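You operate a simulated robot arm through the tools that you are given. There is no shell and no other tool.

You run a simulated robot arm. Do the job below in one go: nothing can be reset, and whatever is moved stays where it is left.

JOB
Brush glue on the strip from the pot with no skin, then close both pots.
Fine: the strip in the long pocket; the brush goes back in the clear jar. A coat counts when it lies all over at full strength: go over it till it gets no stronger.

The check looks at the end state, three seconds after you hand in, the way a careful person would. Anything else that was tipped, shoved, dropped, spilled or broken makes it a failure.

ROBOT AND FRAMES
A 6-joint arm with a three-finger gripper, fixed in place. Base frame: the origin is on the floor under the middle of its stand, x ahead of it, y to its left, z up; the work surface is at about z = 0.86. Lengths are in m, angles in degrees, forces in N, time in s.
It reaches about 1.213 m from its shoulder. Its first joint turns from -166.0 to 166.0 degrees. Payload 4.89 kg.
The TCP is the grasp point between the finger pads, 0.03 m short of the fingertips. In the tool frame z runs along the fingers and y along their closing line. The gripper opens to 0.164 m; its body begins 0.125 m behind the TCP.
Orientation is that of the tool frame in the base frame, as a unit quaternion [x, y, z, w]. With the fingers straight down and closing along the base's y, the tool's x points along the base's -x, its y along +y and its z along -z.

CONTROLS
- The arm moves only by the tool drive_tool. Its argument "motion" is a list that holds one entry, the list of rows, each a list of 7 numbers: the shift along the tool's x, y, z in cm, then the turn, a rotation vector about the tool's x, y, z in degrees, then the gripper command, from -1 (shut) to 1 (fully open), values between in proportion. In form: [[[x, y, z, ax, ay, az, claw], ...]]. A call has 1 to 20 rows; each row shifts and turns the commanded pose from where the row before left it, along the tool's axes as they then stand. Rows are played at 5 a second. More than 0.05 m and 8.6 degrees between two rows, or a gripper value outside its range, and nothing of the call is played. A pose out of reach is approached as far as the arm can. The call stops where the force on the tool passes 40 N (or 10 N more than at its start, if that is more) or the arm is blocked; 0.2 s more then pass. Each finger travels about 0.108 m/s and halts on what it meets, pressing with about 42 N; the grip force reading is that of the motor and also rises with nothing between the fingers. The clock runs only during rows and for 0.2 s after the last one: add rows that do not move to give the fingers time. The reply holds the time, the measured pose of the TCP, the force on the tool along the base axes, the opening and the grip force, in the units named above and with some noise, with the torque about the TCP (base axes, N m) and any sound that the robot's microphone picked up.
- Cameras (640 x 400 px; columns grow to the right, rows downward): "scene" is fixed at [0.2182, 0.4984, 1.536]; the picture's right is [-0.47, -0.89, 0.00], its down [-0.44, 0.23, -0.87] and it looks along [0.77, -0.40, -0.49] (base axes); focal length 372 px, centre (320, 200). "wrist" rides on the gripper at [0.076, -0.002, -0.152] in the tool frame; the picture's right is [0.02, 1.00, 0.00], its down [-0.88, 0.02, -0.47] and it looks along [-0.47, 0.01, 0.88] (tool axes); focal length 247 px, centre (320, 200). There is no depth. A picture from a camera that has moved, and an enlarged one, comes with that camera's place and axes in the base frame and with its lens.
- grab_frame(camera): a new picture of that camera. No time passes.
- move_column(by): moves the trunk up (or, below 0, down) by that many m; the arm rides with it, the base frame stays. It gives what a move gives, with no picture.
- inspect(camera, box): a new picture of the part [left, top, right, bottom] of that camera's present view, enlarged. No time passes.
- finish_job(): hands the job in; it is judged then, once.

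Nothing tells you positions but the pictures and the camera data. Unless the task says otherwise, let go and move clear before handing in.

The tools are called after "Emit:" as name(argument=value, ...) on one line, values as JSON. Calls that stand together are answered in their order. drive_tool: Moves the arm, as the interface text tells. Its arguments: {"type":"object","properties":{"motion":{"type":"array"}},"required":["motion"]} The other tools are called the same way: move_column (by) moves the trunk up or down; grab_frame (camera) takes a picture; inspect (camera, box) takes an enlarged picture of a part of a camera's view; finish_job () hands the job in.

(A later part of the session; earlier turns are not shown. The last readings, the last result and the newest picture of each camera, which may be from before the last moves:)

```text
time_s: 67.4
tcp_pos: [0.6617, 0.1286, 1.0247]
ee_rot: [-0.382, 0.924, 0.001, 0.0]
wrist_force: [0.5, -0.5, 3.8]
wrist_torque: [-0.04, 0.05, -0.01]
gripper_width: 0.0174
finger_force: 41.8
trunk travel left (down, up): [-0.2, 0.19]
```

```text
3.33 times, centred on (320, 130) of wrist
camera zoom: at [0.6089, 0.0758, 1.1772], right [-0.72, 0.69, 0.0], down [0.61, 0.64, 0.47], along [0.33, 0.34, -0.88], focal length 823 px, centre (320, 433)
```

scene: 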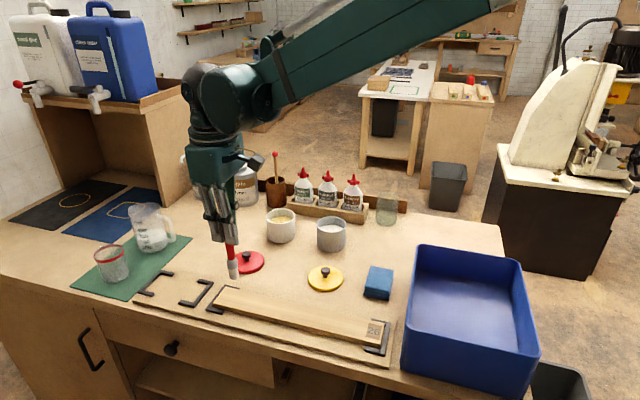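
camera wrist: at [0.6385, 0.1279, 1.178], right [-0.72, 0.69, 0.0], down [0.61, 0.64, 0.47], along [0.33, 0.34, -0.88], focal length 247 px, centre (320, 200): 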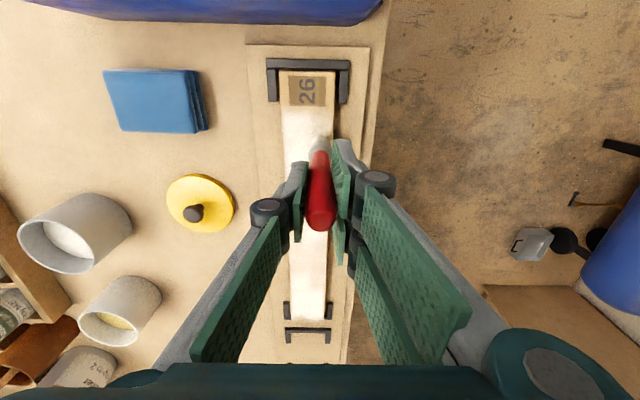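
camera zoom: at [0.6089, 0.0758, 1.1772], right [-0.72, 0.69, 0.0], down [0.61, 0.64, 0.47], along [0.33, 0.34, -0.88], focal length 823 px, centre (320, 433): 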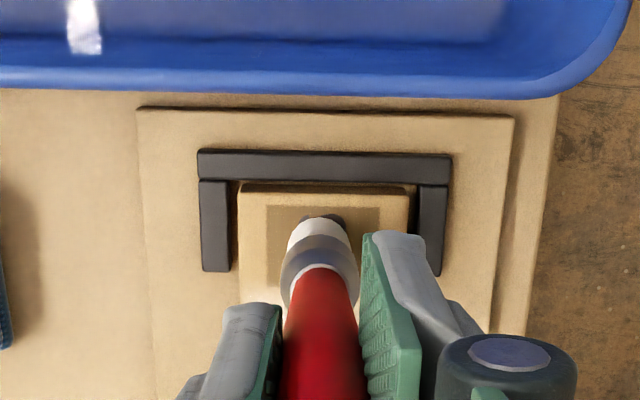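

Light contact. I'll work the loaded brush over the label end in small strokes and see whether it takes.

Emit:
drive_tool(motion=[[[0, 0.8, 0.02, 0, 0, 0, -1], [0, 0.8, 0, 0, 0, 0, -1], [-1.5, 0, 0, 0, 0, 0, -1], [-1.5, 0, 0, 0, 0, 0, -1], [-1.5, 0, 0, 0, 0, 0, -1], [0, -1.6, 0, 0, 0, 0, -1], [1.5, 0, 0, 0, 0, 0, -1], [1.5, 0, 0, 0, 0, 0, -1], [1.5, 0, 0, 0, 0, 0, -1], [0, -1.6, 0, 0, 0, 0, -1], [-1.5, 0, 0, 0, 0, 0, -1], [-1.5, 0, 0, 0, 0, 0, -1], [-1.5, 0, 0, 0, 0, 0, -1], [-1.5, 0, 0, 0, 0, 0, -1], [0, 0, 0, 0, 0, 0, -1]]])

Emit:
inspect(camera="wrist", box=[255, 50, 385, 190])

Emit:
inspect(camera="scene", box=[330, 290, 410, 370])

```text
time_s: 70.6
tcp_pos: [0.7149, 0.1612, 1.0239]
ee_rot: [-0.383, 0.924, 0.001, 0.001]
wrist_force: [0.6, 0.1, 2.8]
wrist_torque: [-0.01, 0.09, -0.02]
gripper_width: 0.0178
finger_force: 42.3
trunk travel left (down, up): [-0.2, 0.19]
```

```text
2.86 times, centred on (320, 120) of wrist
camera zoom: at [0.6624, 0.1074, 1.1769], right [-0.72, 0.69, 0.0], down [0.61, 0.64, 0.47], along [0.33, 0.34, -0.88], focal length 706 px, centre (320, 429)
```

zoom: 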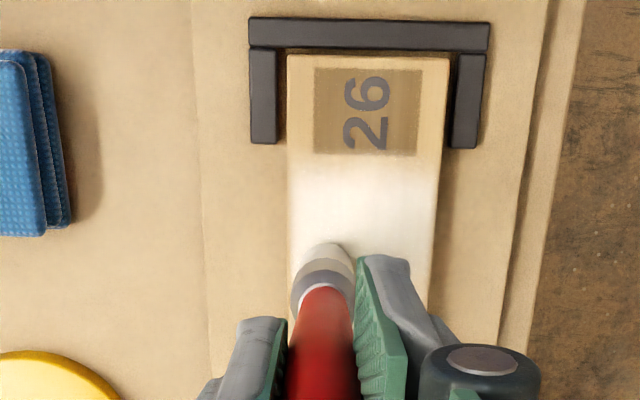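

```text
5.00 times, centred on (370, 330) of scene
camera zoom: at [0.2182, 0.4984, 1.536], right [-0.47, -0.89, 0.0], down [-0.44, 0.23, -0.87], along [0.77, -0.4, -0.49], focal length 1860 px, centre (70, -450)
```

zoom: 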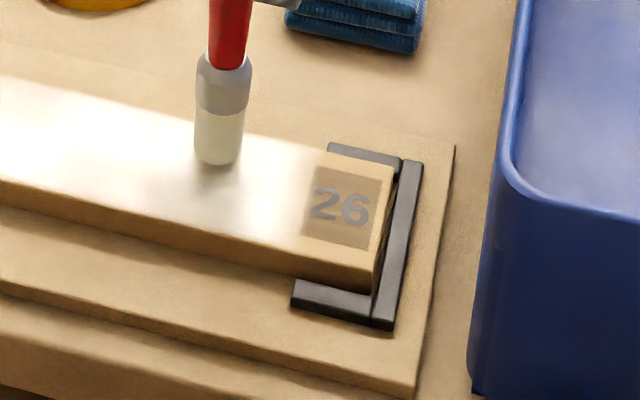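

The label end does not take glue at all: the coat has a defined edge just before the label, even with a full brush passing over it. So the coated area runs from there to the left end. I'll continue the far lane to the left end.

Emit:
drive_tool(motion=[[[0, 0, 0.03, 0, 0, 0, -1], [-2.0, 0, 0, 0, 0, 0, -1], [-2.0, 0, 0, 0, 0, 0, -1], [-2.0, 0, 0, 0, 0, 0, -1], [-2.0, 0, 0, 0, 0, 0, -1], [-2.0, 0, 0, 0, 0, 0, -1], [-2.0, 0, 0, 0, 0, 0, -1], [-2.0, 0, 0, 0, 0, 0, -1], [-2.0, 0, 0, 0, 0, 0, -1], [-2.0, 0, 0, 0, 0, 0, -1], [-2.0, 0, 0, 0, 0, 0, -1], [-2.0, 0, 0, 0, 0, 0, -1], [-2.0, 0, 0, 0, 0, 0, -1], [-2.0, 0, 0, 0, 0, 0, -1], [-2.0, 0, 0, 0, 0, 0, -1], [-2.0, 0, 0, 0, 0, 0, -1], [0, 0, 0, 0, 0, 0, -1]]])

Emit:
inspect(camera="scene", box=[200, 260, 410, 380])

Emit:
inspect(camera="wrist", box=[255, 0, 385, 190])

```text
time_s: 74.2
tcp_pos: [0.9272, 0.3728, 1.0233]
ee_rot: [-0.383, 0.924, 0.0, 0.001]
wrist_force: [-0.2, 0.7, -0.3]
wrist_torque: [0.02, 0.01, 0.01]
gripper_width: 0.0177
finger_force: 42.0
trunk travel left (down, up): [-0.2, 0.19]
```

```text
3.05 times, centred on (305, 320) of scene
camera zoom: at [0.2182, 0.4984, 1.536], right [-0.47, -0.89, 0.0], down [-0.44, 0.23, -0.87], along [0.77, -0.4, -0.49], focal length 1134 px, centre (366, -166)
```

zoom: 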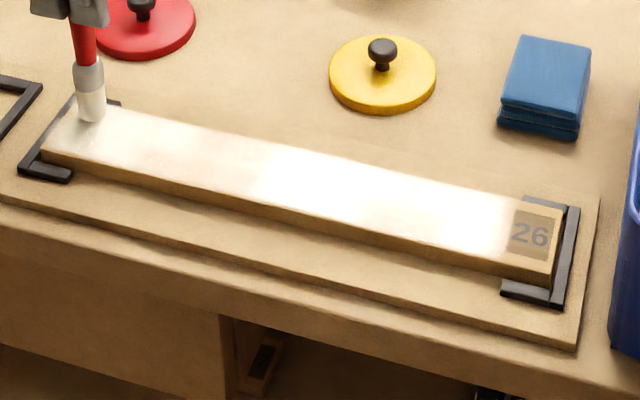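

```text
2.11 times, centred on (320, 95) of wrist
camera zoom: at [0.8743, 0.3193, 1.1769], right [-0.72, 0.69, 0.0], down [0.61, 0.64, 0.47], along [0.33, 0.34, -0.88], focal length 520 px, centre (320, 421)
```

zoom: 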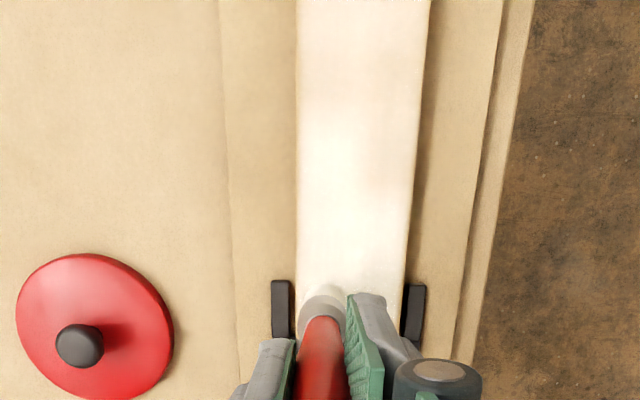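

Contact was lost toward the left end because the brush has crept up slightly in the grip, so that half is weaker. I'll lower until it touches again.

Emit:
drive_tool(motion=[[[0, 0, 0.05, 0, 0, 0, -1], [0, 0, 0.05, 0, 0, 0, -1], [0, 0, 0, 0, 0, 0, -1]]])

```text
time_s: 75.0
tcp_pos: [0.9261, 0.3719, 1.0238]
ee_rot: [-0.382, 0.924, 0.0, 0.001]
wrist_force: [2.4, 1.6, 10.4]
wrist_torque: [0.25, -0.2, 0.0]
gripper_width: 0.0172
finger_force: 41.7
trunk travel left (down, up): [-0.2, 0.19]
```

Emit:
drive_tool(motion=[[[0, 1.6, 0, 0, 0, 0, -1], [2.0, 0, -0.006, 0, 0, 0, -1], [2.0, 0, -0.006, 0, 0, 0, -1], [2.0, 0, -0.006, 0, 0, 0, -1], [2.0, 0, -0.006, 0, 0, 0, -1], [2.0, 0, -0.006, 0, 0, 0, -1], [2.0, 0, -0.006, 0, 0, 0, -1], [2.0, 0, -0.006, 0, 0, 0, -1], [2.0, 0, -0.006, 0, 0, 0, -1], [0, 0, 0, 0, 0, 0, -1]]])

Emit:
inspect(camera="scene", box=[200, 260, 410, 380])

```text
time_s: 77.2
tcp_pos: [0.8015, 0.27, 1.0237]
ee_rot: [-0.383, 0.924, 0.0, 0.0]
wrist_force: [-0.9, -1.7, 3.8]
wrist_torque: [-0.2, 0.23, 0.02]
gripper_width: 0.0176
finger_force: 42.1
trunk travel left (down, up): [-0.2, 0.19]
```

```text
3.05 times, centred on (305, 320) of scene
camera zoom: at [0.2182, 0.4984, 1.536], right [-0.47, -0.89, 0.0], down [-0.44, 0.23, -0.87], along [0.77, -0.4, -0.49], focal length 1134 px, centre (366, -166)
```

zoom: 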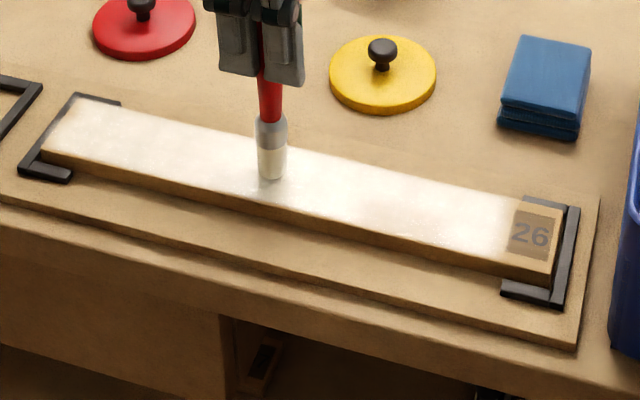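

Emit:
drive_tool(motion=[[[2.0, 0, 0.0, 0, 0, 0, -1], [2.0, 0, 0, 0, 0, 0, -1], [2.0, 0, 0, 0, 0, 0, -1], [2.0, 0, 0, 0, 0, 0, -1], [2.0, 0, -0.01, 0, 0, 0, -1], [2.0, 0, -0.01, 0, 0, 0, -1], [2.0, 0, -0.01, 0, 0, 0, -1], [2.0, 0, 0, 0, 0, 0, -1], [0, 1.6, 0, 0, 0, 0, -1], [0, 0, 0, 0, 0, 0, -1]]])

Emit:
inspect(camera="scene", box=[200, 260, 410, 380])

```text
time_s: 79.4
tcp_pos: [0.6778, 0.1685, 1.0237]
ee_rot: [-0.382, 0.924, 0.0, 0.0]
wrist_force: [-0.5, -2.4, 6.8]
wrist_torque: [-0.33, 0.14, 0.03]
gripper_width: 0.0177
finger_force: 41.8
trunk travel left (down, up): [-0.2, 0.19]
```

```text
3.05 times, centred on (305, 320) of scene
camera zoom: at [0.2182, 0.4984, 1.536], right [-0.47, -0.89, 0.0], down [-0.44, 0.23, -0.87], along [0.77, -0.4, -0.49], focal length 1134 px, centre (366, -166)
```

zoom: 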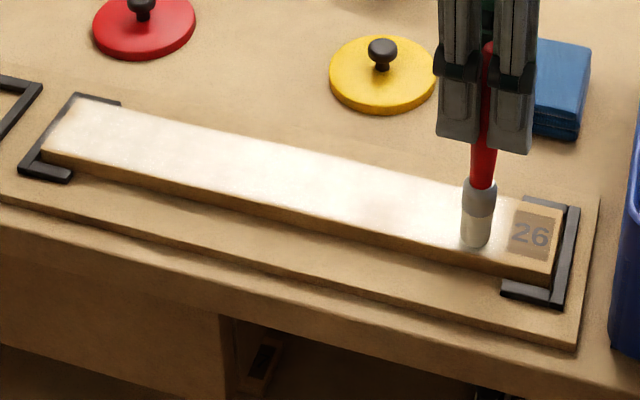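

Emit:
drive_tool(motion=[[[-1.95, 0, 0.005, 0, 0, 0, -1], [-1.95, 0, 0.005, 0, 0, 0, -1], [-1.95, 0, 0.005, 0, 0, 0, -1], [-1.95, 0, 0.005, 0, 0, 0, -1], [-1.95, 0, 0.005, 0, 0, 0, -1], [-1.95, 0, 0.005, 0, 0, 0, -1], [-1.95, 0, 0.005, 0, 0, 0, -1], [-1.95, 0, 0.005, 0, 0, 0, -1], [-1.95, 0, 0.005, 0, 0, 0, -1], [-1.95, 0, 0.005, 0, 0, 0, -1], [-1.95, 0, 0.005, 0, 0, 0, -1], [-1.95, 0, 0.005, 0, 0, 0, -1], [-1.95, 0, 0.005, 0, 0, 0, -1], [-1.95, 0, 0.005, 0, 0, 0, -1], [-1.95, 0, 0.005, 0, 0, 0, -1], [-1.95, 0, 0.005, 0, 0, 0, -1], [-1.95, 0, 0.005, 0, 0, 0, -1], [0, 0, 0, 0, 0, 0, -1]]])

Emit:
inspect(camera="scene", box=[200, 260, 410, 380])

Emit:
inspect(camera="wrist", box=[255, 0, 385, 190])

```text
time_s: 83.2
tcp_pos: [0.9123, 0.4029, 1.0234]
ee_rot: [-0.383, 0.924, 0.0, 0.0]
wrist_force: [-1.6, -1.7, 9.9]
wrist_torque: [-0.3, 0.29, 0.02]
gripper_width: 0.0176
finger_force: 41.9
trunk travel left (down, up): [-0.2, 0.19]
```

```text
3.05 times, centred on (305, 320) of scene
camera zoom: at [0.2182, 0.4984, 1.536], right [-0.47, -0.89, 0.0], down [-0.44, 0.23, -0.87], along [0.77, -0.4, -0.49], focal length 1134 px, centre (366, -166)
```

zoom: 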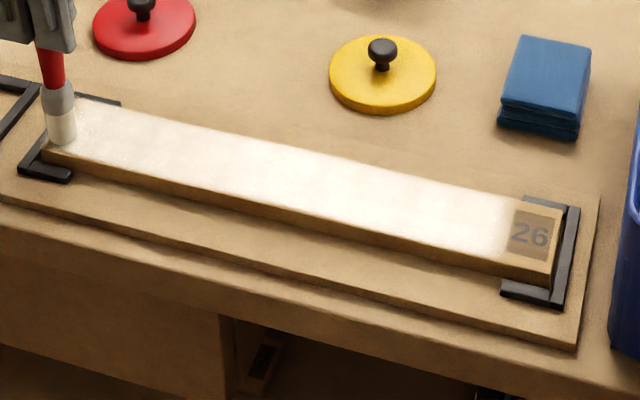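

```text
2.11 times, centred on (320, 95) of wrist
camera zoom: at [0.8595, 0.3487, 1.1762], right [-0.72, 0.69, 0.0], down [0.61, 0.64, 0.47], along [0.33, 0.34, -0.88], focal length 520 px, centre (320, 421)
```

zoom: 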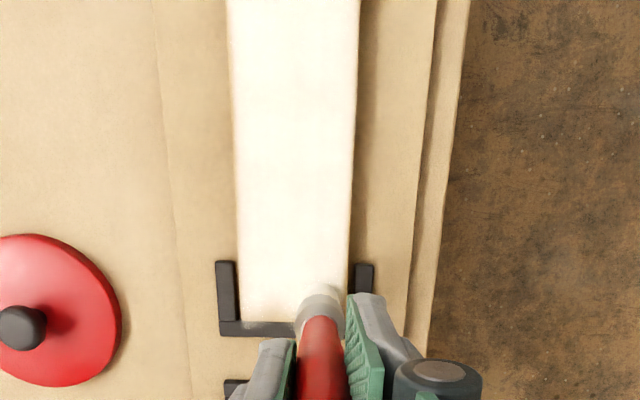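

The coat now looks much more even. I'll check how much glue is left on the bristles and the coat in detail.

Emit:
inspect(camera="scene", box=[205, 265, 275, 325])

Emit:
inspect(camera="scene", box=[260, 285, 330, 345])

Emit:
inspect(camera="scene", box=[330, 300, 400, 360])

```text
6.67 times, centred on (240, 295) of scene
camera zoom: at [0.2182, 0.4984, 1.536], right [-0.47, -0.89, 0.0], down [-0.44, 0.23, -0.87], along [0.77, -0.4, -0.49], focal length 2480 px, centre (853, -433)
```

zoom: 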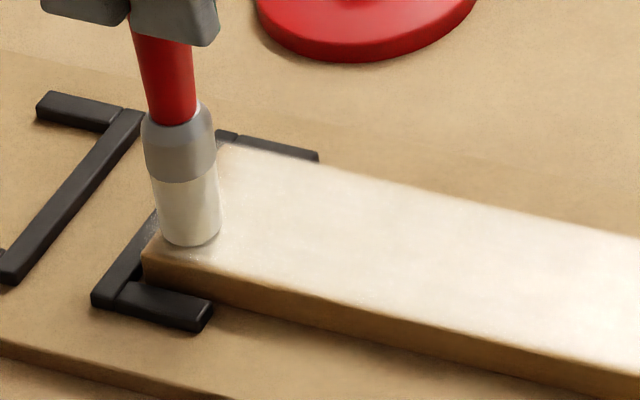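

```text
6.67 times, centred on (295, 315) of scene
camera zoom: at [0.2182, 0.4984, 1.536], right [-0.47, -0.89, 0.0], down [-0.44, 0.23, -0.87], along [0.77, -0.4, -0.49], focal length 2480 px, centre (487, -567)
```

zoom: 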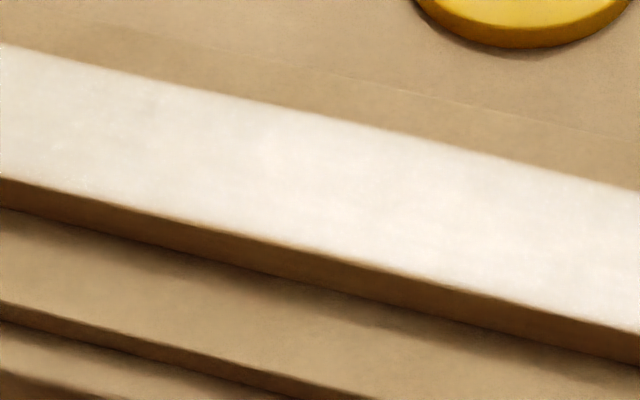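

```text
6.67 times, centred on (365, 330) of scene
camera zoom: at [0.2182, 0.4984, 1.536], right [-0.47, -0.89, 0.0], down [-0.44, 0.23, -0.87], along [0.77, -0.4, -0.49], focal length 2480 px, centre (20, -667)
```

zoom: 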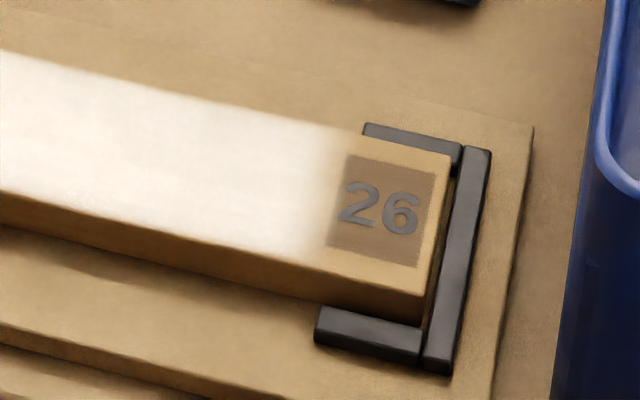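

The coat is nearly opaque. I'll dip once more and go over everything again to be sure it can get no stronger. First I lift and return to the grey pot between the two lids.

Emit:
drive_tool(motion=[[[0, 0, -1, 0, 0, 0, -1], [0, 0, -2, 0, 0, 0, -1], [0, 0, -2, 0, 0, 0, -1], [0, 0, -2, 0, 0, 0, -1], [0, 0, -2, 0, 0, 0, -1], [2.4, -1.75, 0, 0, 0, 0, -1], [2.4, -1.75, 0, 0, 0, 0, -1], [2.4, -1.75, 0, 0, 0, 0, -1], [2.4, -1.75, 0, 0, 0, 0, -1], [0, -3.6, 0, 0, 0, 0, -1], [0, -3.6, 0, 0, 0, 0, -1], [0, -3.6, 0, 0, 0, 0, -1], [0, -3.6, 0, 0, 0, 0, -1], [0, -3.6, 0, 0, 0, 0, -1], [2.16, -2.05, 0, 0, 0, 0, -1], [2.16, -2.05, 0, 0, 0, 0, -1], [2.16, -2.05, 0, 0, 0, 0, -1], [2.16, -2.05, 0, 0, 0, 0, -1], [0, 0, 0, 0, 0, 0, -1]]])

Emit:
inspect(camera="scene", box=[200, 260, 410, 380])

Emit:
inspect(camera="scene", box=[305, 170, 360, 240])

Emit:
inspect(camera="scene", box=[205, 265, 275, 325])

Emit:
inspect(camera="wrist", box=[265, 70, 375, 180])

```text
time_s: 87.2
tcp_pos: [1.0163, 0.0391, 1.1138]
ee_rot: [-0.382, 0.924, 0.0, 0.0]
wrist_force: [0.9, -0.3, -0.4]
wrist_torque: [0.08, 0.04, 0.03]
gripper_width: 0.0176
finger_force: 41.9
trunk travel left (down, up): [-0.2, 0.19]
```

```text
3.05 times, centred on (305, 320) of scene
camera zoom: at [0.2182, 0.4984, 1.536], right [-0.47, -0.89, 0.0], down [-0.44, 0.23, -0.87], along [0.77, -0.4, -0.49], focal length 1134 px, centre (366, -166)
```

zoom: 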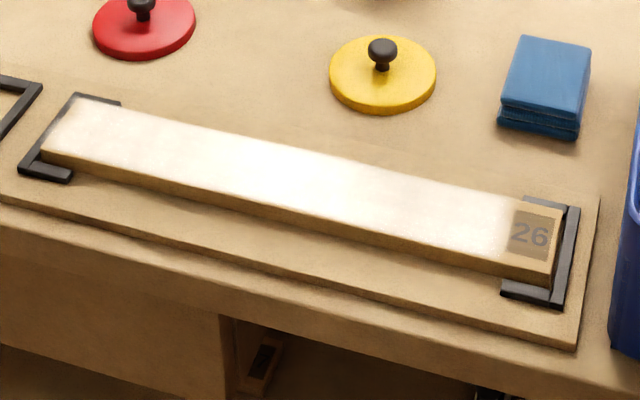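

```text
5.71 times, centred on (332, 205) of scene
camera zoom: at [0.2182, 0.4984, 1.536], right [-0.47, -0.89, 0.0], down [-0.44, 0.23, -0.87], along [0.77, -0.4, -0.49], focal length 2126 px, centre (249, 171)
```

zoom: 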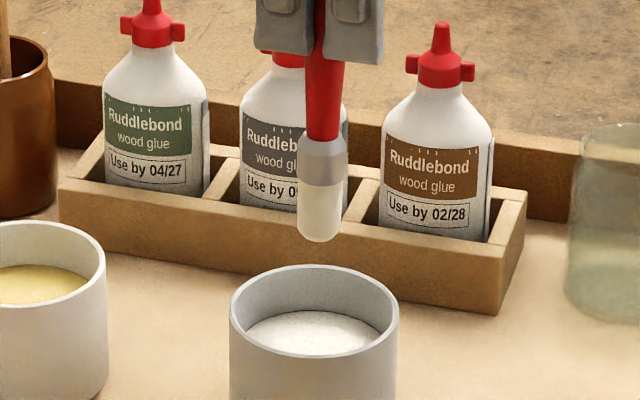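

```text
6.67 times, centred on (240, 295) of scene
camera zoom: at [0.2182, 0.4984, 1.536], right [-0.47, -0.89, 0.0], down [-0.44, 0.23, -0.87], along [0.77, -0.4, -0.49], focal length 2480 px, centre (853, -433)
```

zoom: 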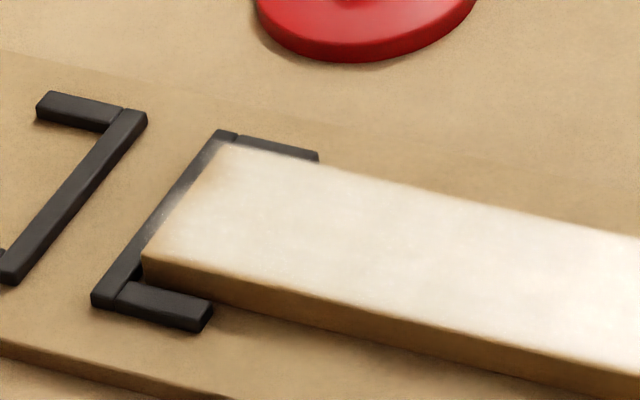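

```text
3.64 times, centred on (320, 125) of wrist
camera zoom: at [0.9651, -0.0154, 1.2657], right [-0.72, 0.69, 0.0], down [0.61, 0.64, 0.47], along [0.33, 0.34, -0.88], focal length 898 px, centre (320, 473)
```

zoom: 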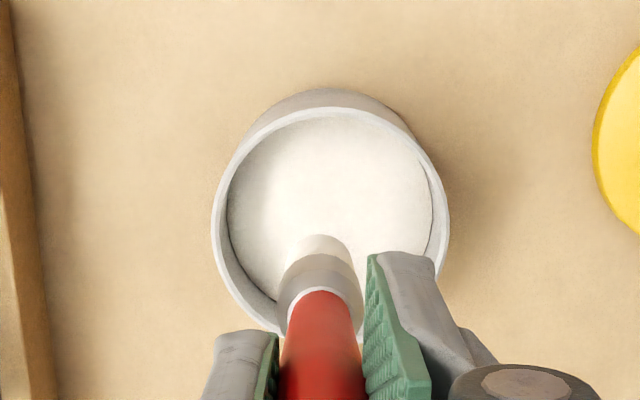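

The coat is white over most of the strip and only the last few millimetres at the left end look thinner. I'll dip again.

Emit:
drive_tool(motion=[[[0, 0, 1.5, 0, 0, 0, -1], [0, 0, 2, 0, 0, 0, -1], [0, 0, 2, 0, 0, 0, -1], [0, 0, 0.8, 0, 0, 0, -1], [0, 0, 0.4, 0, 0, 0, -1], [0, 0, 0.2, 0, 0, 0, -1], [0, 0, 0.1, 0, 0, 0, -1], [0, 0, 0.1, 0, 0, 0, -1], [0, 0, 0, 0, 0, 0, -1]]])

```text
time_s: 89.2
tcp_pos: [1.0186, 0.0386, 1.0415]
ee_rot: [-0.382, 0.924, 0.0, 0.0]
wrist_force: [0.6, 0.1, -0.9]
wrist_torque: [0.04, 0.03, 0.0]
gripper_width: 0.0174
finger_force: 41.4
trunk travel left (down, up): [-0.2, 0.19]
```

Emit:
drive_tool(motion=[[[0, 0, 0.05, 0, 0, 0, -1], [0, 0, 0.05, 0, 0, 0, -1], [0, 0, 0, 0, 0, 0, -1], [0, 0, 0, 0, 0, 0, -1]]])

```text
time_s: 90.2
tcp_pos: [1.0171, 0.0407, 1.0415]
ee_rot: [-0.382, 0.924, 0.0, 0.001]
wrist_force: [2.6, 0.6, 12.9]
wrist_torque: [0.12, -0.17, -0.04]
gripper_width: 0.0177
finger_force: 42.0
trunk travel left (down, up): [-0.2, 0.19]
```

Emit:
drive_tool(motion=[[[0, 0, 0, 0, 0, 0, -1], [0, 0, 0, 0, 0, 0, -1], [0, 0, -0.5, 0, 0, 0, -1], [0, 0, -1, 0, 0, 0, -1], [0, 0, -1.5, 0, 0, 0, -1], [0, 0, -2, 0, 0, 0, -1], [0, 0, -2.2, 0, 0, 0, -1], [-2.16, 2.05, 0, 0, 0, 0, -1], [-2.16, 2.05, 0, 0, 0, 0, -1], [-2.16, 2.05, 0, 0, 0, 0, -1], [-2.16, 2.05, 0, 0, 0, 0, -1], [0, 3.6, 0, 0, 0, 0, -1], [0, 3.6, 0, 0, 0, 0, -1], [0, 3.6, 0, 0, 0, 0, -1], [0, 3.6, 0, 0, 0, 0, -1], [0, 3.6, 0, 0, 0, 0, -1], [-2.6, 0.94, 0, 0, 0, 0, -1], [-2.6, 0.94, 0, 0, 0, 0, -1], [-2.6, 0.94, 0, 0, 0, 0, -1], [-2.6, 0.94, 0, 0, 0, 0, -1]]])

Emit:
inspect(camera="scene", box=[200, 230, 280, 310])

Emit:
inspect(camera="wrist", box=[255, 70, 385, 200])

```text
time_s: 94.4
tcp_pos: [0.9408, 0.384, 1.1127]
ee_rot: [-0.383, 0.924, 0.001, 0.0]
wrist_force: [-0.9, -0.9, -0.2]
wrist_torque: [0.07, 0.02, 0.02]
gripper_width: 0.0175
finger_force: 41.9
trunk travel left (down, up): [-0.2, 0.19]
```

```text
5.00 times, centred on (240, 270) of scene
camera zoom: at [0.2182, 0.4984, 1.536], right [-0.47, -0.89, 0.0], down [-0.44, 0.23, -0.87], along [0.77, -0.4, -0.49], focal length 1860 px, centre (720, -150)
```

zoom: 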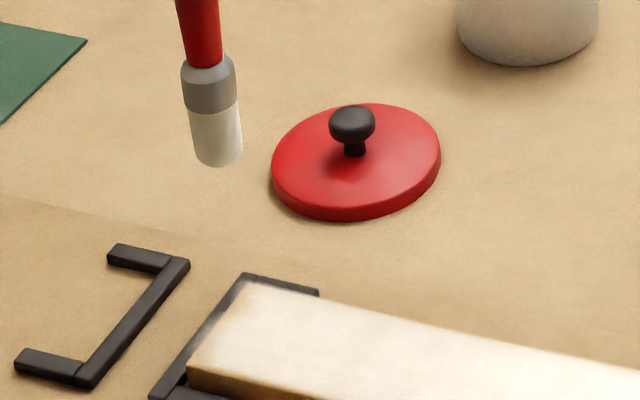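

```text
3.08 times, centred on (320, 135) of wrist
camera zoom: at [0.8886, 0.3314, 1.2652], right [-0.72, 0.69, 0.0], down [0.61, 0.64, 0.47], along [0.33, 0.34, -0.88], focal length 760 px, centre (320, 400)
```

zoom: 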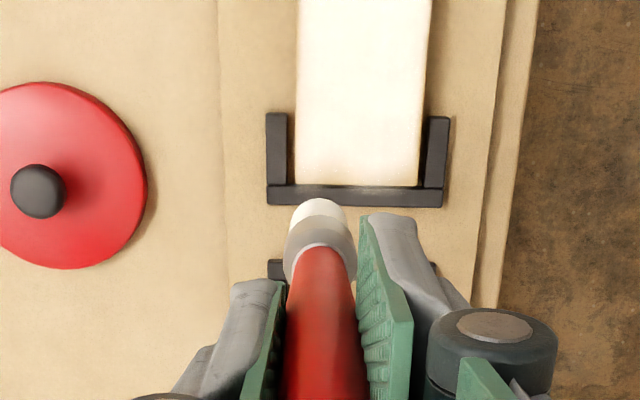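

Emit:
drive_tool(motion=[[[0, 0, 2, 0, 0, 0, -1], [0, 0, 2, 0, 0, 0, -1], [0, 0, 2, 0, 0, 0, -1], [0, 0, 1.6, 0, 0, 0, -1], [0, 0, 0.6, 0, 0, 0, -1], [0, 0, 0.3, 0, 0, 0, -1], [0, 0, 0.2, 0, 0, 0, -1], [0, 0, 0.1, 0, 0, 0, -1], [0, 0, 0.1, 0, 0, 0, -1], [0, 0, 0, 0, 0, 0, -1]]])

```text
time_s: 96.6
tcp_pos: [0.9396, 0.3847, 1.0228]
ee_rot: [-0.383, 0.924, -0.001, 0.001]
wrist_force: [-0.2, 0.9, -0.4]
wrist_torque: [0.0, 0.03, -0.01]
gripper_width: 0.0173
finger_force: 42.1
trunk travel left (down, up): [-0.2, 0.19]
```

Emit:
drive_tool(motion=[[[0, 0, 0.05, 0, 0, 0, -1], [0, 0, 0.05, 0, 0, 0, -1], [0, 0, 0, 0, 0, 0, -1]]])

```text
time_s: 97.4
tcp_pos: [0.9404, 0.3864, 1.0223]
ee_rot: [-0.382, 0.924, 0.0, 0.0]
wrist_force: [1.2, 1.1, 9.3]
wrist_torque: [0.14, -0.14, -0.01]
gripper_width: 0.0177
finger_force: 41.7
trunk travel left (down, up): [-0.2, 0.19]
```

Emit:
drive_tool(motion=[[[0, 1.2, 0, 0, 0, 0, -1], [0, 1.2, 0, 0, 0, 0, -1], [0, 1.2, 0, 0, 0, 0, -1], [0, -1.2, 0, 0, 0, 0, -1], [0, -1.2, 0, 0, 0, 0, -1], [0, -1.2, 0, 0, 0, 0, -1], [2.5, 0, -0.005, 0, 0, 0, -1], [2.5, 0, -0.005, 0, 0, 0, -1], [2.5, 0, -0.005, 0, 0, 0, -1], [2.5, 0, -0.005, 0, 0, 0, -1], [2.5, 0, -0.005, 0, 0, 0, -1], [2.5, 0, -0.005, 0, 0, 0, -1], [2.5, 0, -0.005, 0, 0, 0, -1], [2.5, 0, -0.005, 0, 0, 0, -1], [2.5, 0, -0.005, 0, 0, 0, -1], [2.5, 0, -0.005, 0, 0, 0, -1], [2.5, 0, -0.005, 0, 0, 0, -1], [2.5, 0, -0.005, 0, 0, 0, -1], [2.5, 0, -0.005, 0, 0, 0, -1], [2.5, 0, -0.005, 0, 0, 0, -1]]])

Emit:
inspect(camera="scene", box=[200, 260, 410, 380])

Emit:
inspect(camera="scene", box=[205, 265, 275, 325])

```text
time_s: 101.6
tcp_pos: [0.6938, 0.1387, 1.0244]
ee_rot: [-0.382, 0.924, 0.0, 0.0]
wrist_force: [0.6, 1.0, -0.3]
wrist_torque: [-0.05, 0.09, -0.02]
gripper_width: 0.0179
finger_force: 42.2
trunk travel left (down, up): [-0.2, 0.19]
```

```text
3.05 times, centred on (305, 320) of scene
camera zoom: at [0.2182, 0.4984, 1.536], right [-0.47, -0.89, 0.0], down [-0.44, 0.23, -0.87], along [0.77, -0.4, -0.49], focal length 1134 px, centre (366, -166)
```

zoom: 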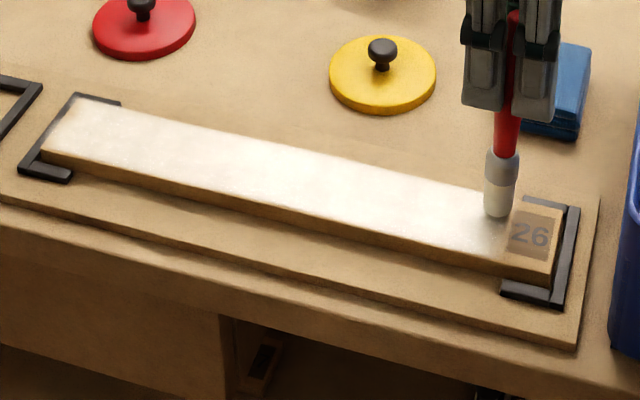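

```text
6.67 times, centred on (240, 295) of scene
camera zoom: at [0.2182, 0.4984, 1.536], right [-0.47, -0.89, 0.0], down [-0.44, 0.23, -0.87], along [0.77, -0.4, -0.49], focal length 2480 px, centre (853, -433)
```

zoom: 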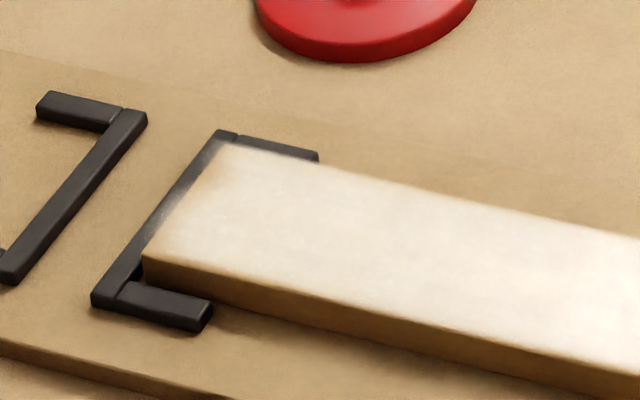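

The left end looks unchanged, so it's near saturation, and the edge fade looks intrinsic. I lost contact slightly at the right end, so I'll lower and go over the centre and near lanes again.

Emit:
drive_tool(motion=[[[0, 0, 0.06, 0, 0, 0, -1], [0, 0, 0.04, 0, 0, 0, -1], [0, 0, 0, 0, 0, 0, -1]]])

```text
time_s: 102.4
tcp_pos: [0.6933, 0.1385, 1.0235]
ee_rot: [-0.382, 0.924, 0.0, -0.001]
wrist_force: [-0.1, -0.2, -0.6]
wrist_torque: [0.0, 0.02, 0.04]
gripper_width: 0.0177
finger_force: 41.8
trunk travel left (down, up): [-0.2, 0.19]
```

Emit:
drive_tool(motion=[[[0, 0, 0.05, 0, 0, 0, -1], [0, 0, 0.05, 0, 0, 0, -1], [0, 0, 0, 0, 0, 0, -1]]])

```text
time_s: 103.2
tcp_pos: [0.6924, 0.1403, 1.0232]
ee_rot: [-0.382, 0.924, 0.001, 0.001]
wrist_force: [0.2, 1.3, 18.0]
wrist_torque: [0.01, -0.09, 0.01]
gripper_width: 0.0174
finger_force: 42.2
trunk travel left (down, up): [-0.2, 0.19]
```

Emit:
drive_tool(motion=[[[0, 0, -0.03, 0, 0, 0, -1], [-2.5, 0, 0.003, 0, 0, 0, -1], [-2.5, 0, 0.003, 0, 0, 0, -1], [-2.5, 0, 0.003, 0, 0, 0, -1], [-2.5, 0, 0.003, 0, 0, 0, -1], [-2.5, 0, 0.003, 0, 0, 0, -1], [-2.5, 0, 0.003, 0, 0, 0, -1], [-2.5, 0, 0.003, 0, 0, 0, -1], [-2.5, 0, 0.003, 0, 0, 0, -1], [-2.5, 0, 0.003, 0, 0, 0, -1], [-2.5, 0, 0.003, 0, 0, 0, -1], [-2.5, 0, 0.003, 0, 0, 0, -1], [-2.5, 0, 0.003, 0, 0, 0, -1], [-2.5, 0, 0.003, 0, 0, 0, -1], [-2.5, 0, 0.003, 0, 0, 0, -1], [0, 0, 0, 0, 0, 0, -1], [0, 1.6, 0, 0, 0, 0, -1], [0, 0, 0, 0, 0, 0, -1]]])

Emit:
inspect(camera="scene", box=[200, 260, 410, 380])

```text
time_s: 107.0
tcp_pos: [0.9289, 0.3977, 1.0222]
ee_rot: [-0.382, 0.924, 0.001, 0.001]
wrist_force: [0.5, 1.8, 3.7]
wrist_torque: [0.14, -0.12, -0.03]
gripper_width: 0.0176
finger_force: 41.9
trunk travel left (down, up): [-0.2, 0.19]
```

```text
3.05 times, centred on (305, 320) of scene
camera zoom: at [0.2182, 0.4984, 1.536], right [-0.47, -0.89, 0.0], down [-0.44, 0.23, -0.87], along [0.77, -0.4, -0.49], focal length 1134 px, centre (366, -166)
```

zoom: 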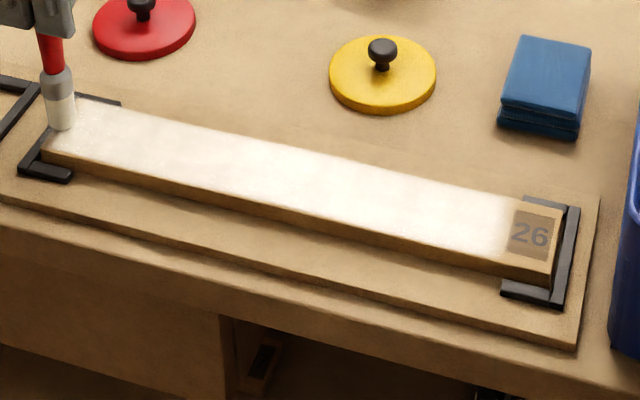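

Emit:
drive_tool(motion=[[[0, 0, 0.02, 0, 0, 0, -1], [2.5, 0, -0.002, 0, 0, 0, -1], [2.5, 0, -0.002, 0, 0, 0, -1], [2.5, 0, -0.002, 0, 0, 0, -1], [2.5, 0, -0.002, 0, 0, 0, -1], [2.5, 0, -0.002, 0, 0, 0, -1], [2.5, 0, -0.002, 0, 0, 0, -1], [2.5, 0, -0.002, 0, 0, 0, -1], [2.5, 0, -0.002, 0, 0, 0, -1], [2.5, 0, -0.002, 0, 0, 0, -1], [2.5, 0, -0.002, 0, 0, 0, -1], [2.5, 0, -0.002, 0, 0, 0, -1], [2.5, 0, -0.002, 0, 0, 0, -1], [2.5, 0, -0.002, 0, 0, 0, -1], [2.5, 0, -0.002, 0, 0, 0, -1], [0, 1.7, 0, 0, 0, 0, -1], [0, 0, 0, 0, 0, 0, -1]]])

Emit:
inspect(camera="scene", box=[205, 265, 275, 325])

Emit:
inspect(camera="scene", box=[260, 285, 330, 345])

Emit:
inspect(camera="wrist", box=[255, 50, 385, 190])

```text
time_s: 110.6
tcp_pos: [0.6691, 0.1618, 1.0227]
ee_rot: [-0.383, 0.924, 0.0, 0.001]
wrist_force: [-0.2, -1.6, 11.2]
wrist_torque: [-0.34, 0.08, 0.01]
gripper_width: 0.0175
finger_force: 42.4
trunk travel left (down, up): [-0.2, 0.19]
```

```text
6.67 times, centred on (240, 295) of scene
camera zoom: at [0.2182, 0.4984, 1.536], right [-0.47, -0.89, 0.0], down [-0.44, 0.23, -0.87], along [0.77, -0.4, -0.49], focal length 2480 px, centre (853, -433)
```

zoom: 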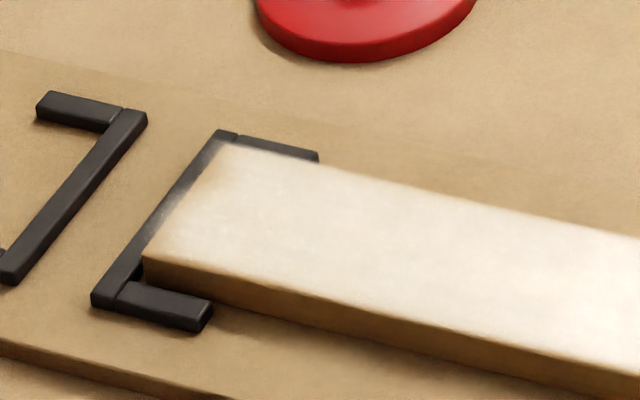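

```text
6.67 times, centred on (295, 315) of scene
camera zoom: at [0.2182, 0.4984, 1.536], right [-0.47, -0.89, 0.0], down [-0.44, 0.23, -0.87], along [0.77, -0.4, -0.49], focal length 2480 px, centre (487, -567)
```

zoom: 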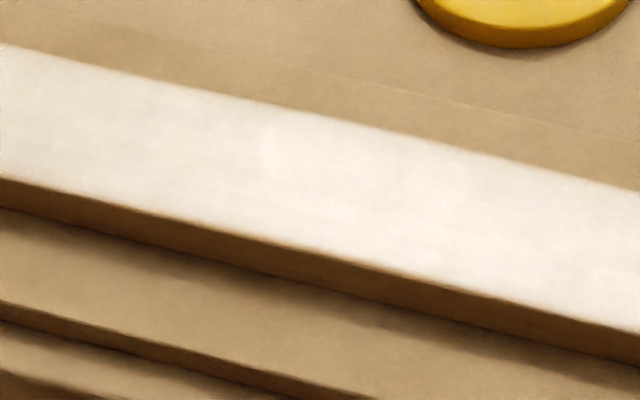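

```text
2.86 times, centred on (320, 120) of wrist
camera zoom: at [0.6173, 0.1076, 1.1751], right [-0.72, 0.69, 0.0], down [0.61, 0.64, 0.47], along [0.33, 0.34, -0.88], focal length 706 px, centre (320, 429)
```

zoom: 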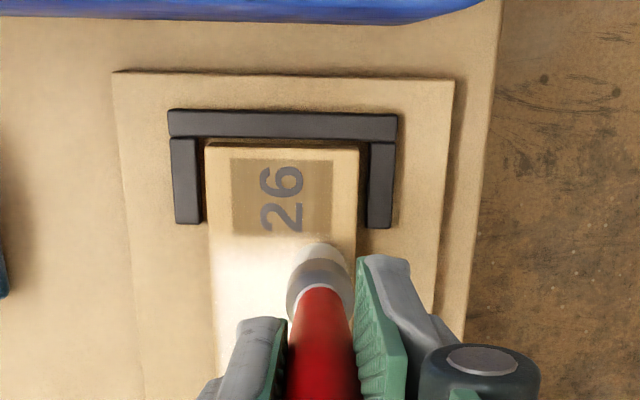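

The mid and left sections look identical to the last check, so they are saturated. I'll do one more pass over the near lane, then look from above.

Emit:
drive_tool(motion=[[[-2.5, 0, 0.003, 0, 0, 0, -1], [-2.5, 0, 0.003, 0, 0, 0, -1], [-2.5, 0, 0.003, 0, 0, 0, -1], [-2.5, 0, 0.003, 0, 0, 0, -1], [-2.5, 0, 0.003, 0, 0, 0, -1], [-2.5, 0, 0.003, 0, 0, 0, -1], [-2.5, 0, 0.003, 0, 0, 0, -1], [-2.5, 0, 0.003, 0, 0, 0, -1], [-2.5, 0, 0.003, 0, 0, 0, -1], [-2.5, 0, 0.003, 0, 0, 0, -1], [-2.5, 0, 0.003, 0, 0, 0, -1], [-2.5, 0, 0.003, 0, 0, 0, -1], [-2.5, 0, 0.003, 0, 0, 0, -1], [-2.5, 0, 0.003, 0, 0, 0, -1], [0, 0, 0, 0, 0, 0, -1], [0, 0, -1, 0, 0, 0, -1], [0, 0, -2, 0, 0, 0, -1], [0, 0, -3, 0, 0, 0, -1], [0, 0, -3, 0, 0, 0, -1], [0, 0, 0, 0, 0, 0, -1]]])

Emit:
grab_frame(camera="wrist")

Emit:
inspect(camera="scene", box=[330, 300, 400, 360])

Emit:
inspect(camera="scene", box=[200, 260, 410, 380])

```text
time_s: 114.8
tcp_pos: [0.917, 0.4092, 1.1128]
ee_rot: [-0.382, 0.924, 0.001, 0.001]
wrist_force: [-0.3, 0.1, 0.1]
wrist_torque: [0.05, -0.07, -0.01]
gripper_width: 0.0175
finger_force: 41.9
trunk travel left (down, up): [-0.2, 0.19]
```

```text
taken
camera wrist: at [0.865, 0.3556, 1.2645], right [-0.72, 0.69, 0.0], down [0.61, 0.64, 0.47], along [0.33, 0.34, -0.88], focal length 247 px, centre (320, 200)
```

wrist: 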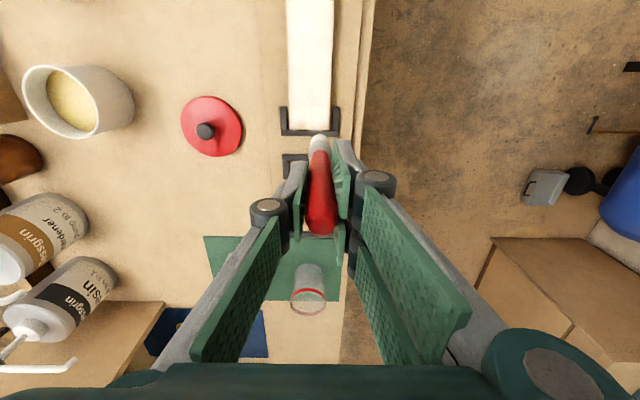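

```text
6.67 times, centred on (365, 330) of scene
camera zoom: at [0.2182, 0.4984, 1.536], right [-0.47, -0.89, 0.0], down [-0.44, 0.23, -0.87], along [0.77, -0.4, -0.49], focal length 2480 px, centre (20, -667)
```

zoom: 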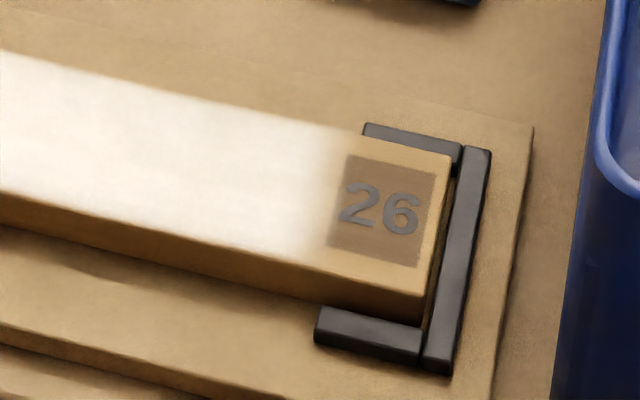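

```text
3.05 times, centred on (305, 320) of scene
camera zoom: at [0.2182, 0.4984, 1.536], right [-0.47, -0.89, 0.0], down [-0.44, 0.23, -0.87], along [0.77, -0.4, -0.49], focal length 1134 px, centre (366, -166)
```

zoom: 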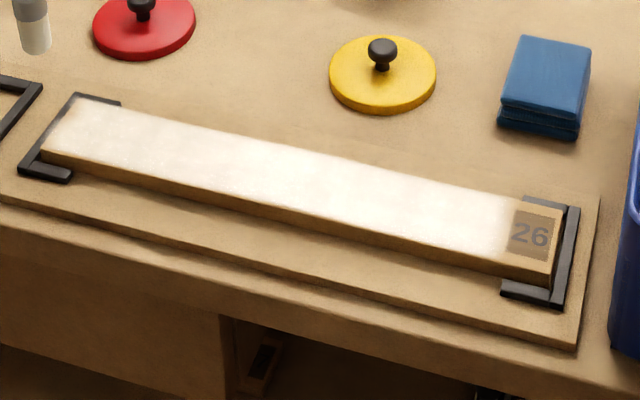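

The coat is unchanged from before the last pass, so it is at full strength. As a last check, I'll press the still-loaded brush firmly on the label end once more to confirm it really can't take glue.

Emit:
drive_tool(motion=[[[3.785, -0.162, 0, 0, 0, 0, -1], [3.785, -0.162, 0, 0, 0, 0, -1], [3.785, -0.162, 0, 0, 0, 0, -1], [3.785, -0.162, 0, 0, 0, 0, -1], [3.785, -0.162, 0, 0, 0, 0, -1], [3.785, -0.162, 0, 0, 0, 0, -1], [3.785, -0.162, 0, 0, 0, 0, -1], [3.785, -0.162, 0, 0, 0, 0, -1], [3.785, -0.162, 0, 0, 0, 0, -1], [3.785, -0.162, 0, 0, 0, 0, -1], [0, 0, 2, 0, 0, 0, -1], [0, 0, 2, 0, 0, 0, -1], [0, 0, 2, 0, 0, 0, -1], [0, 0, 2, 0, 0, 0, -1], [0, 0, 0.6, 0, 0, 0, -1], [0, 0, 0.2, 0, 0, 0, -1], [0, 0, 0.1, 0, 0, 0, -1], [0, 0, 0, 0, 0, 0, -1]]])

```text
time_s: 118.6
tcp_pos: [0.6612, 0.1293, 1.0216]
ee_rot: [-0.382, 0.924, 0.0, 0.001]
wrist_force: [-0.2, 0.0, 0.1]
wrist_torque: [-0.03, 0.02, 0.01]
gripper_width: 0.0176
finger_force: 42.5
trunk travel left (down, up): [-0.2, 0.19]
```

Emit:
drive_tool(motion=[[[0, 0, 0.05, 0, 0, 0, -1], [0, 0, 0, 0, 0, 0, -1], [0, 0, 0.05, 0, 0, 0, -1], [0, 0, 0, 0, 0, 0, -1]]])

Emit:
inspect(camera="scene", box=[335, 290, 395, 350])

```text
time_s: 119.6
tcp_pos: [0.6609, 0.1291, 1.021]
ee_rot: [-0.383, 0.924, -0.001, -0.001]
wrist_force: [0.0, 0.1, 6.0]
wrist_torque: [-0.09, 0.04, 0.0]
gripper_width: 0.0176
finger_force: 41.8
trunk travel left (down, up): [-0.2, 0.19]
```

```text
6.67 times, centred on (365, 320) of scene
camera zoom: at [0.2182, 0.4984, 1.536], right [-0.47, -0.89, 0.0], down [-0.44, 0.23, -0.87], along [0.77, -0.4, -0.49], focal length 2480 px, centre (20, -600)
```

zoom: 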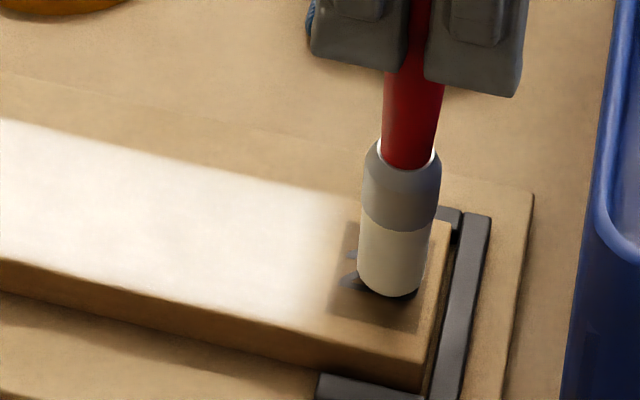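

Emit:
drive_tool(motion=[[[0, 0, 0.03, 0, 0, 0, -1], [0, 1, 0, 0, 0, 0, -1], [-1.5, 0, 0, 0, 0, 0, -1], [0, -1, 0, 0, 0, 0, -1], [0, -1, 0, 0, 0, 0, -1], [1.5, 0, 0, 0, 0, 0, -1], [0, 1, 0, 0, 0, 0, -1], [-2, 0, 0, 0, 0, 0, -1], [-2, 0, 0, 0, 0, 0, -1], [-2, 0, 0, 0, 0, 0, -1], [0, 0, 0, 0, 0, 0, -1]]])

Emit:
inspect(camera="scene", box=[330, 300, 400, 360])

Emit:
inspect(camera="wrist", box=[255, 50, 385, 190])

```text
time_s: 122.0
tcp_pos: [0.703, 0.1719, 1.022]
ee_rot: [-0.383, 0.924, 0.001, 0.001]
wrist_force: [-0.6, 0.1, 3.4]
wrist_torque: [-0.06, 0.07, -0.01]
gripper_width: 0.0176
finger_force: 42.1
trunk travel left (down, up): [-0.2, 0.19]
```

```text
6.67 times, centred on (365, 330) of scene
camera zoom: at [0.2182, 0.4984, 1.536], right [-0.47, -0.89, 0.0], down [-0.44, 0.23, -0.87], along [0.77, -0.4, -0.49], focal length 2480 px, centre (20, -667)
```

zoom: 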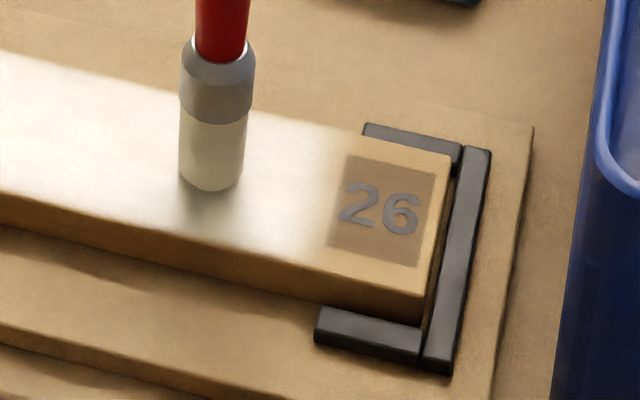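

```text
2.86 times, centred on (320, 120) of wrist
camera zoom: at [0.6507, 0.1188, 1.1746], right [-0.72, 0.69, 0.0], down [0.61, 0.64, 0.47], along [0.33, 0.34, -0.88], focal length 706 px, centre (320, 429)
```

zoom: 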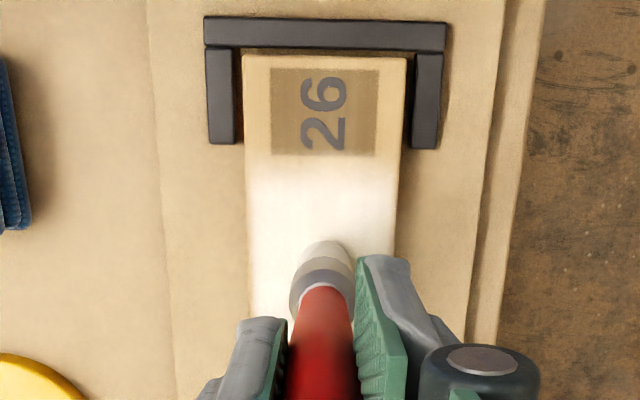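

Confirmed: the label end stays bare whatever I do, and the rest is at full strength. Now I'll lift and carry the brush back to the clear jar, high above everything.

Emit:
drive_tool(motion=[[[0, 0, -2, 0, 0, 0, -1], [-0.75, 0, -4, 0, 0, 0, -1], [-0.75, 0, -4, 0, 0, 0, -1], [-0.75, 0, -4, 0, 0, 0, -1], [-0.75, 0, -4, 0, 0, 0, -1], [0, -3.2, 0, 0, 0, 0, -1], [0, -3.2, 0, 0, 0, 0, -1], [0, -3.2, 0, 0, 0, 0, -1], [0, -3.2, 0, 0, 0, 0, -1], [0, -3.2, 0, 0, 0, 0, -1], [0, -3.2, 0, 0, 0, 0, -1], [0, -3.2, 0, 0, 0, 0, -1], [0, -3.2, 0, 0, 0, 0, -1], [0, -3.2, 0, 0, 0, 0, -1], [0, -3.2, 0, 0, 0, 0, -1], [1.01, -3.44, 0, 0, 0, 0, -1], [1.01, -3.44, 0, 0, 0, 0, -1], [1.01, -3.44, 0, 0, 0, 0, -1], [1.01, -3.44, 0, 0, 0, 0, -1], [1.01, -3.44, 0, 0, 0, 0, -1]]])

Emit:
grab_frame(camera="wrist")

Emit:
inspect(camera="scene", box=[340, 110, 440, 240])

Emit:
inspect(camera="scene", box=[200, 230, 420, 370])

```text
time_s: 126.2
tcp_pos: [1.035, -0.1899, 1.203]
ee_rot: [-0.384, 0.924, -0.001, 0.0]
wrist_force: [-0.8, 0.5, 1.2]
wrist_torque: [-0.14, -0.09, 0.01]
gripper_width: 0.0177
finger_force: 42.1
trunk travel left (down, up): [-0.2, 0.19]
```

```text
taken
camera wrist: at [0.9831, -0.2435, 1.3551], right [-0.72, 0.69, 0.0], down [0.61, 0.64, 0.47], along [0.33, 0.34, -0.88], focal length 247 px, centre (320, 200)
```

wrist: 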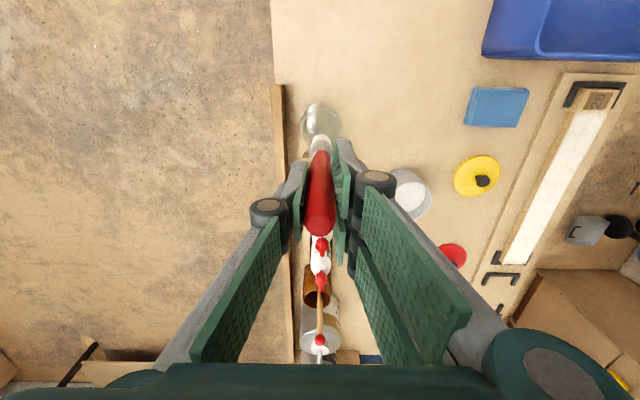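

```text
3.08 times, centred on (390, 175) of scene
camera zoom: at [0.2182, 0.4984, 1.536], right [-0.47, -0.89, 0.0], down [-0.44, 0.23, -0.87], along [0.77, -0.4, -0.49], focal length 1145 px, centre (105, 277)
```

zoom: 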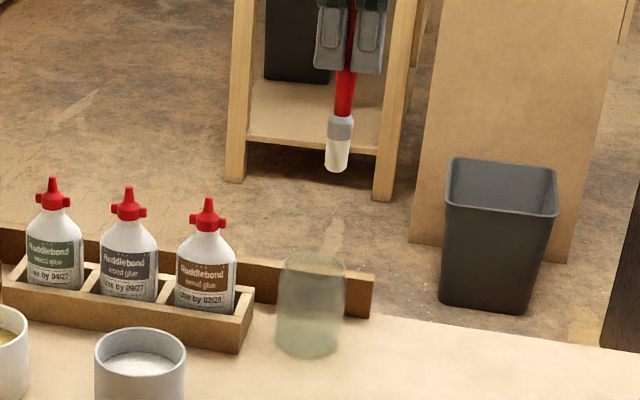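

```text
2.86 times, centred on (310, 300) of scene
camera zoom: at [0.2182, 0.4984, 1.536], right [-0.47, -0.89, 0.0], down [-0.44, 0.23, -0.87], along [0.77, -0.4, -0.49], focal length 1063 px, centre (349, -86)
```

zoom: 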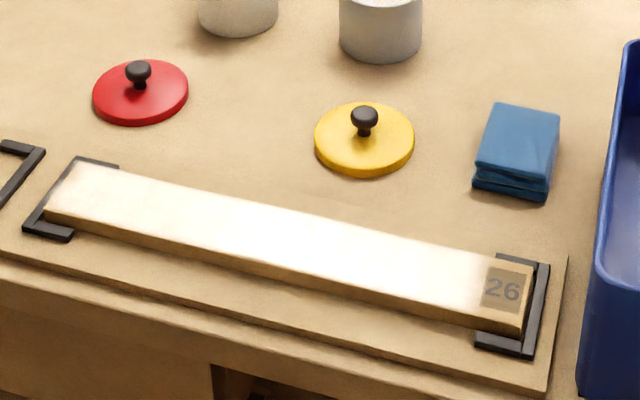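

Emit:
inspect(camera="wrist", box=[270, 80, 370, 170])

```text
4.44 times, centred on (320, 125) of wrist
camera zoom: at [0.9831, -0.2435, 1.3551], right [-0.72, 0.69, 0.0], down [0.61, 0.64, 0.47], along [0.33, 0.34, -0.88], focal length 1098 px, centre (320, 533)
```

zoom: 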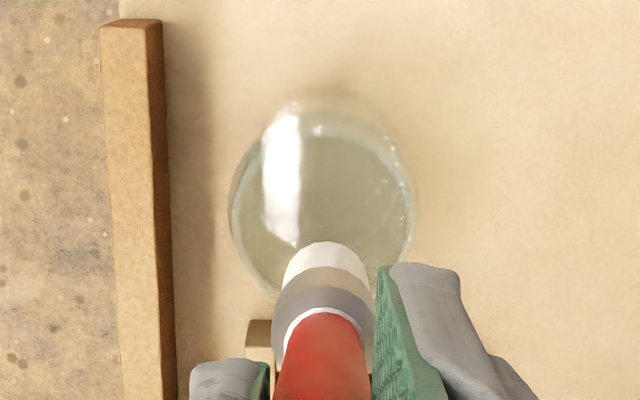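

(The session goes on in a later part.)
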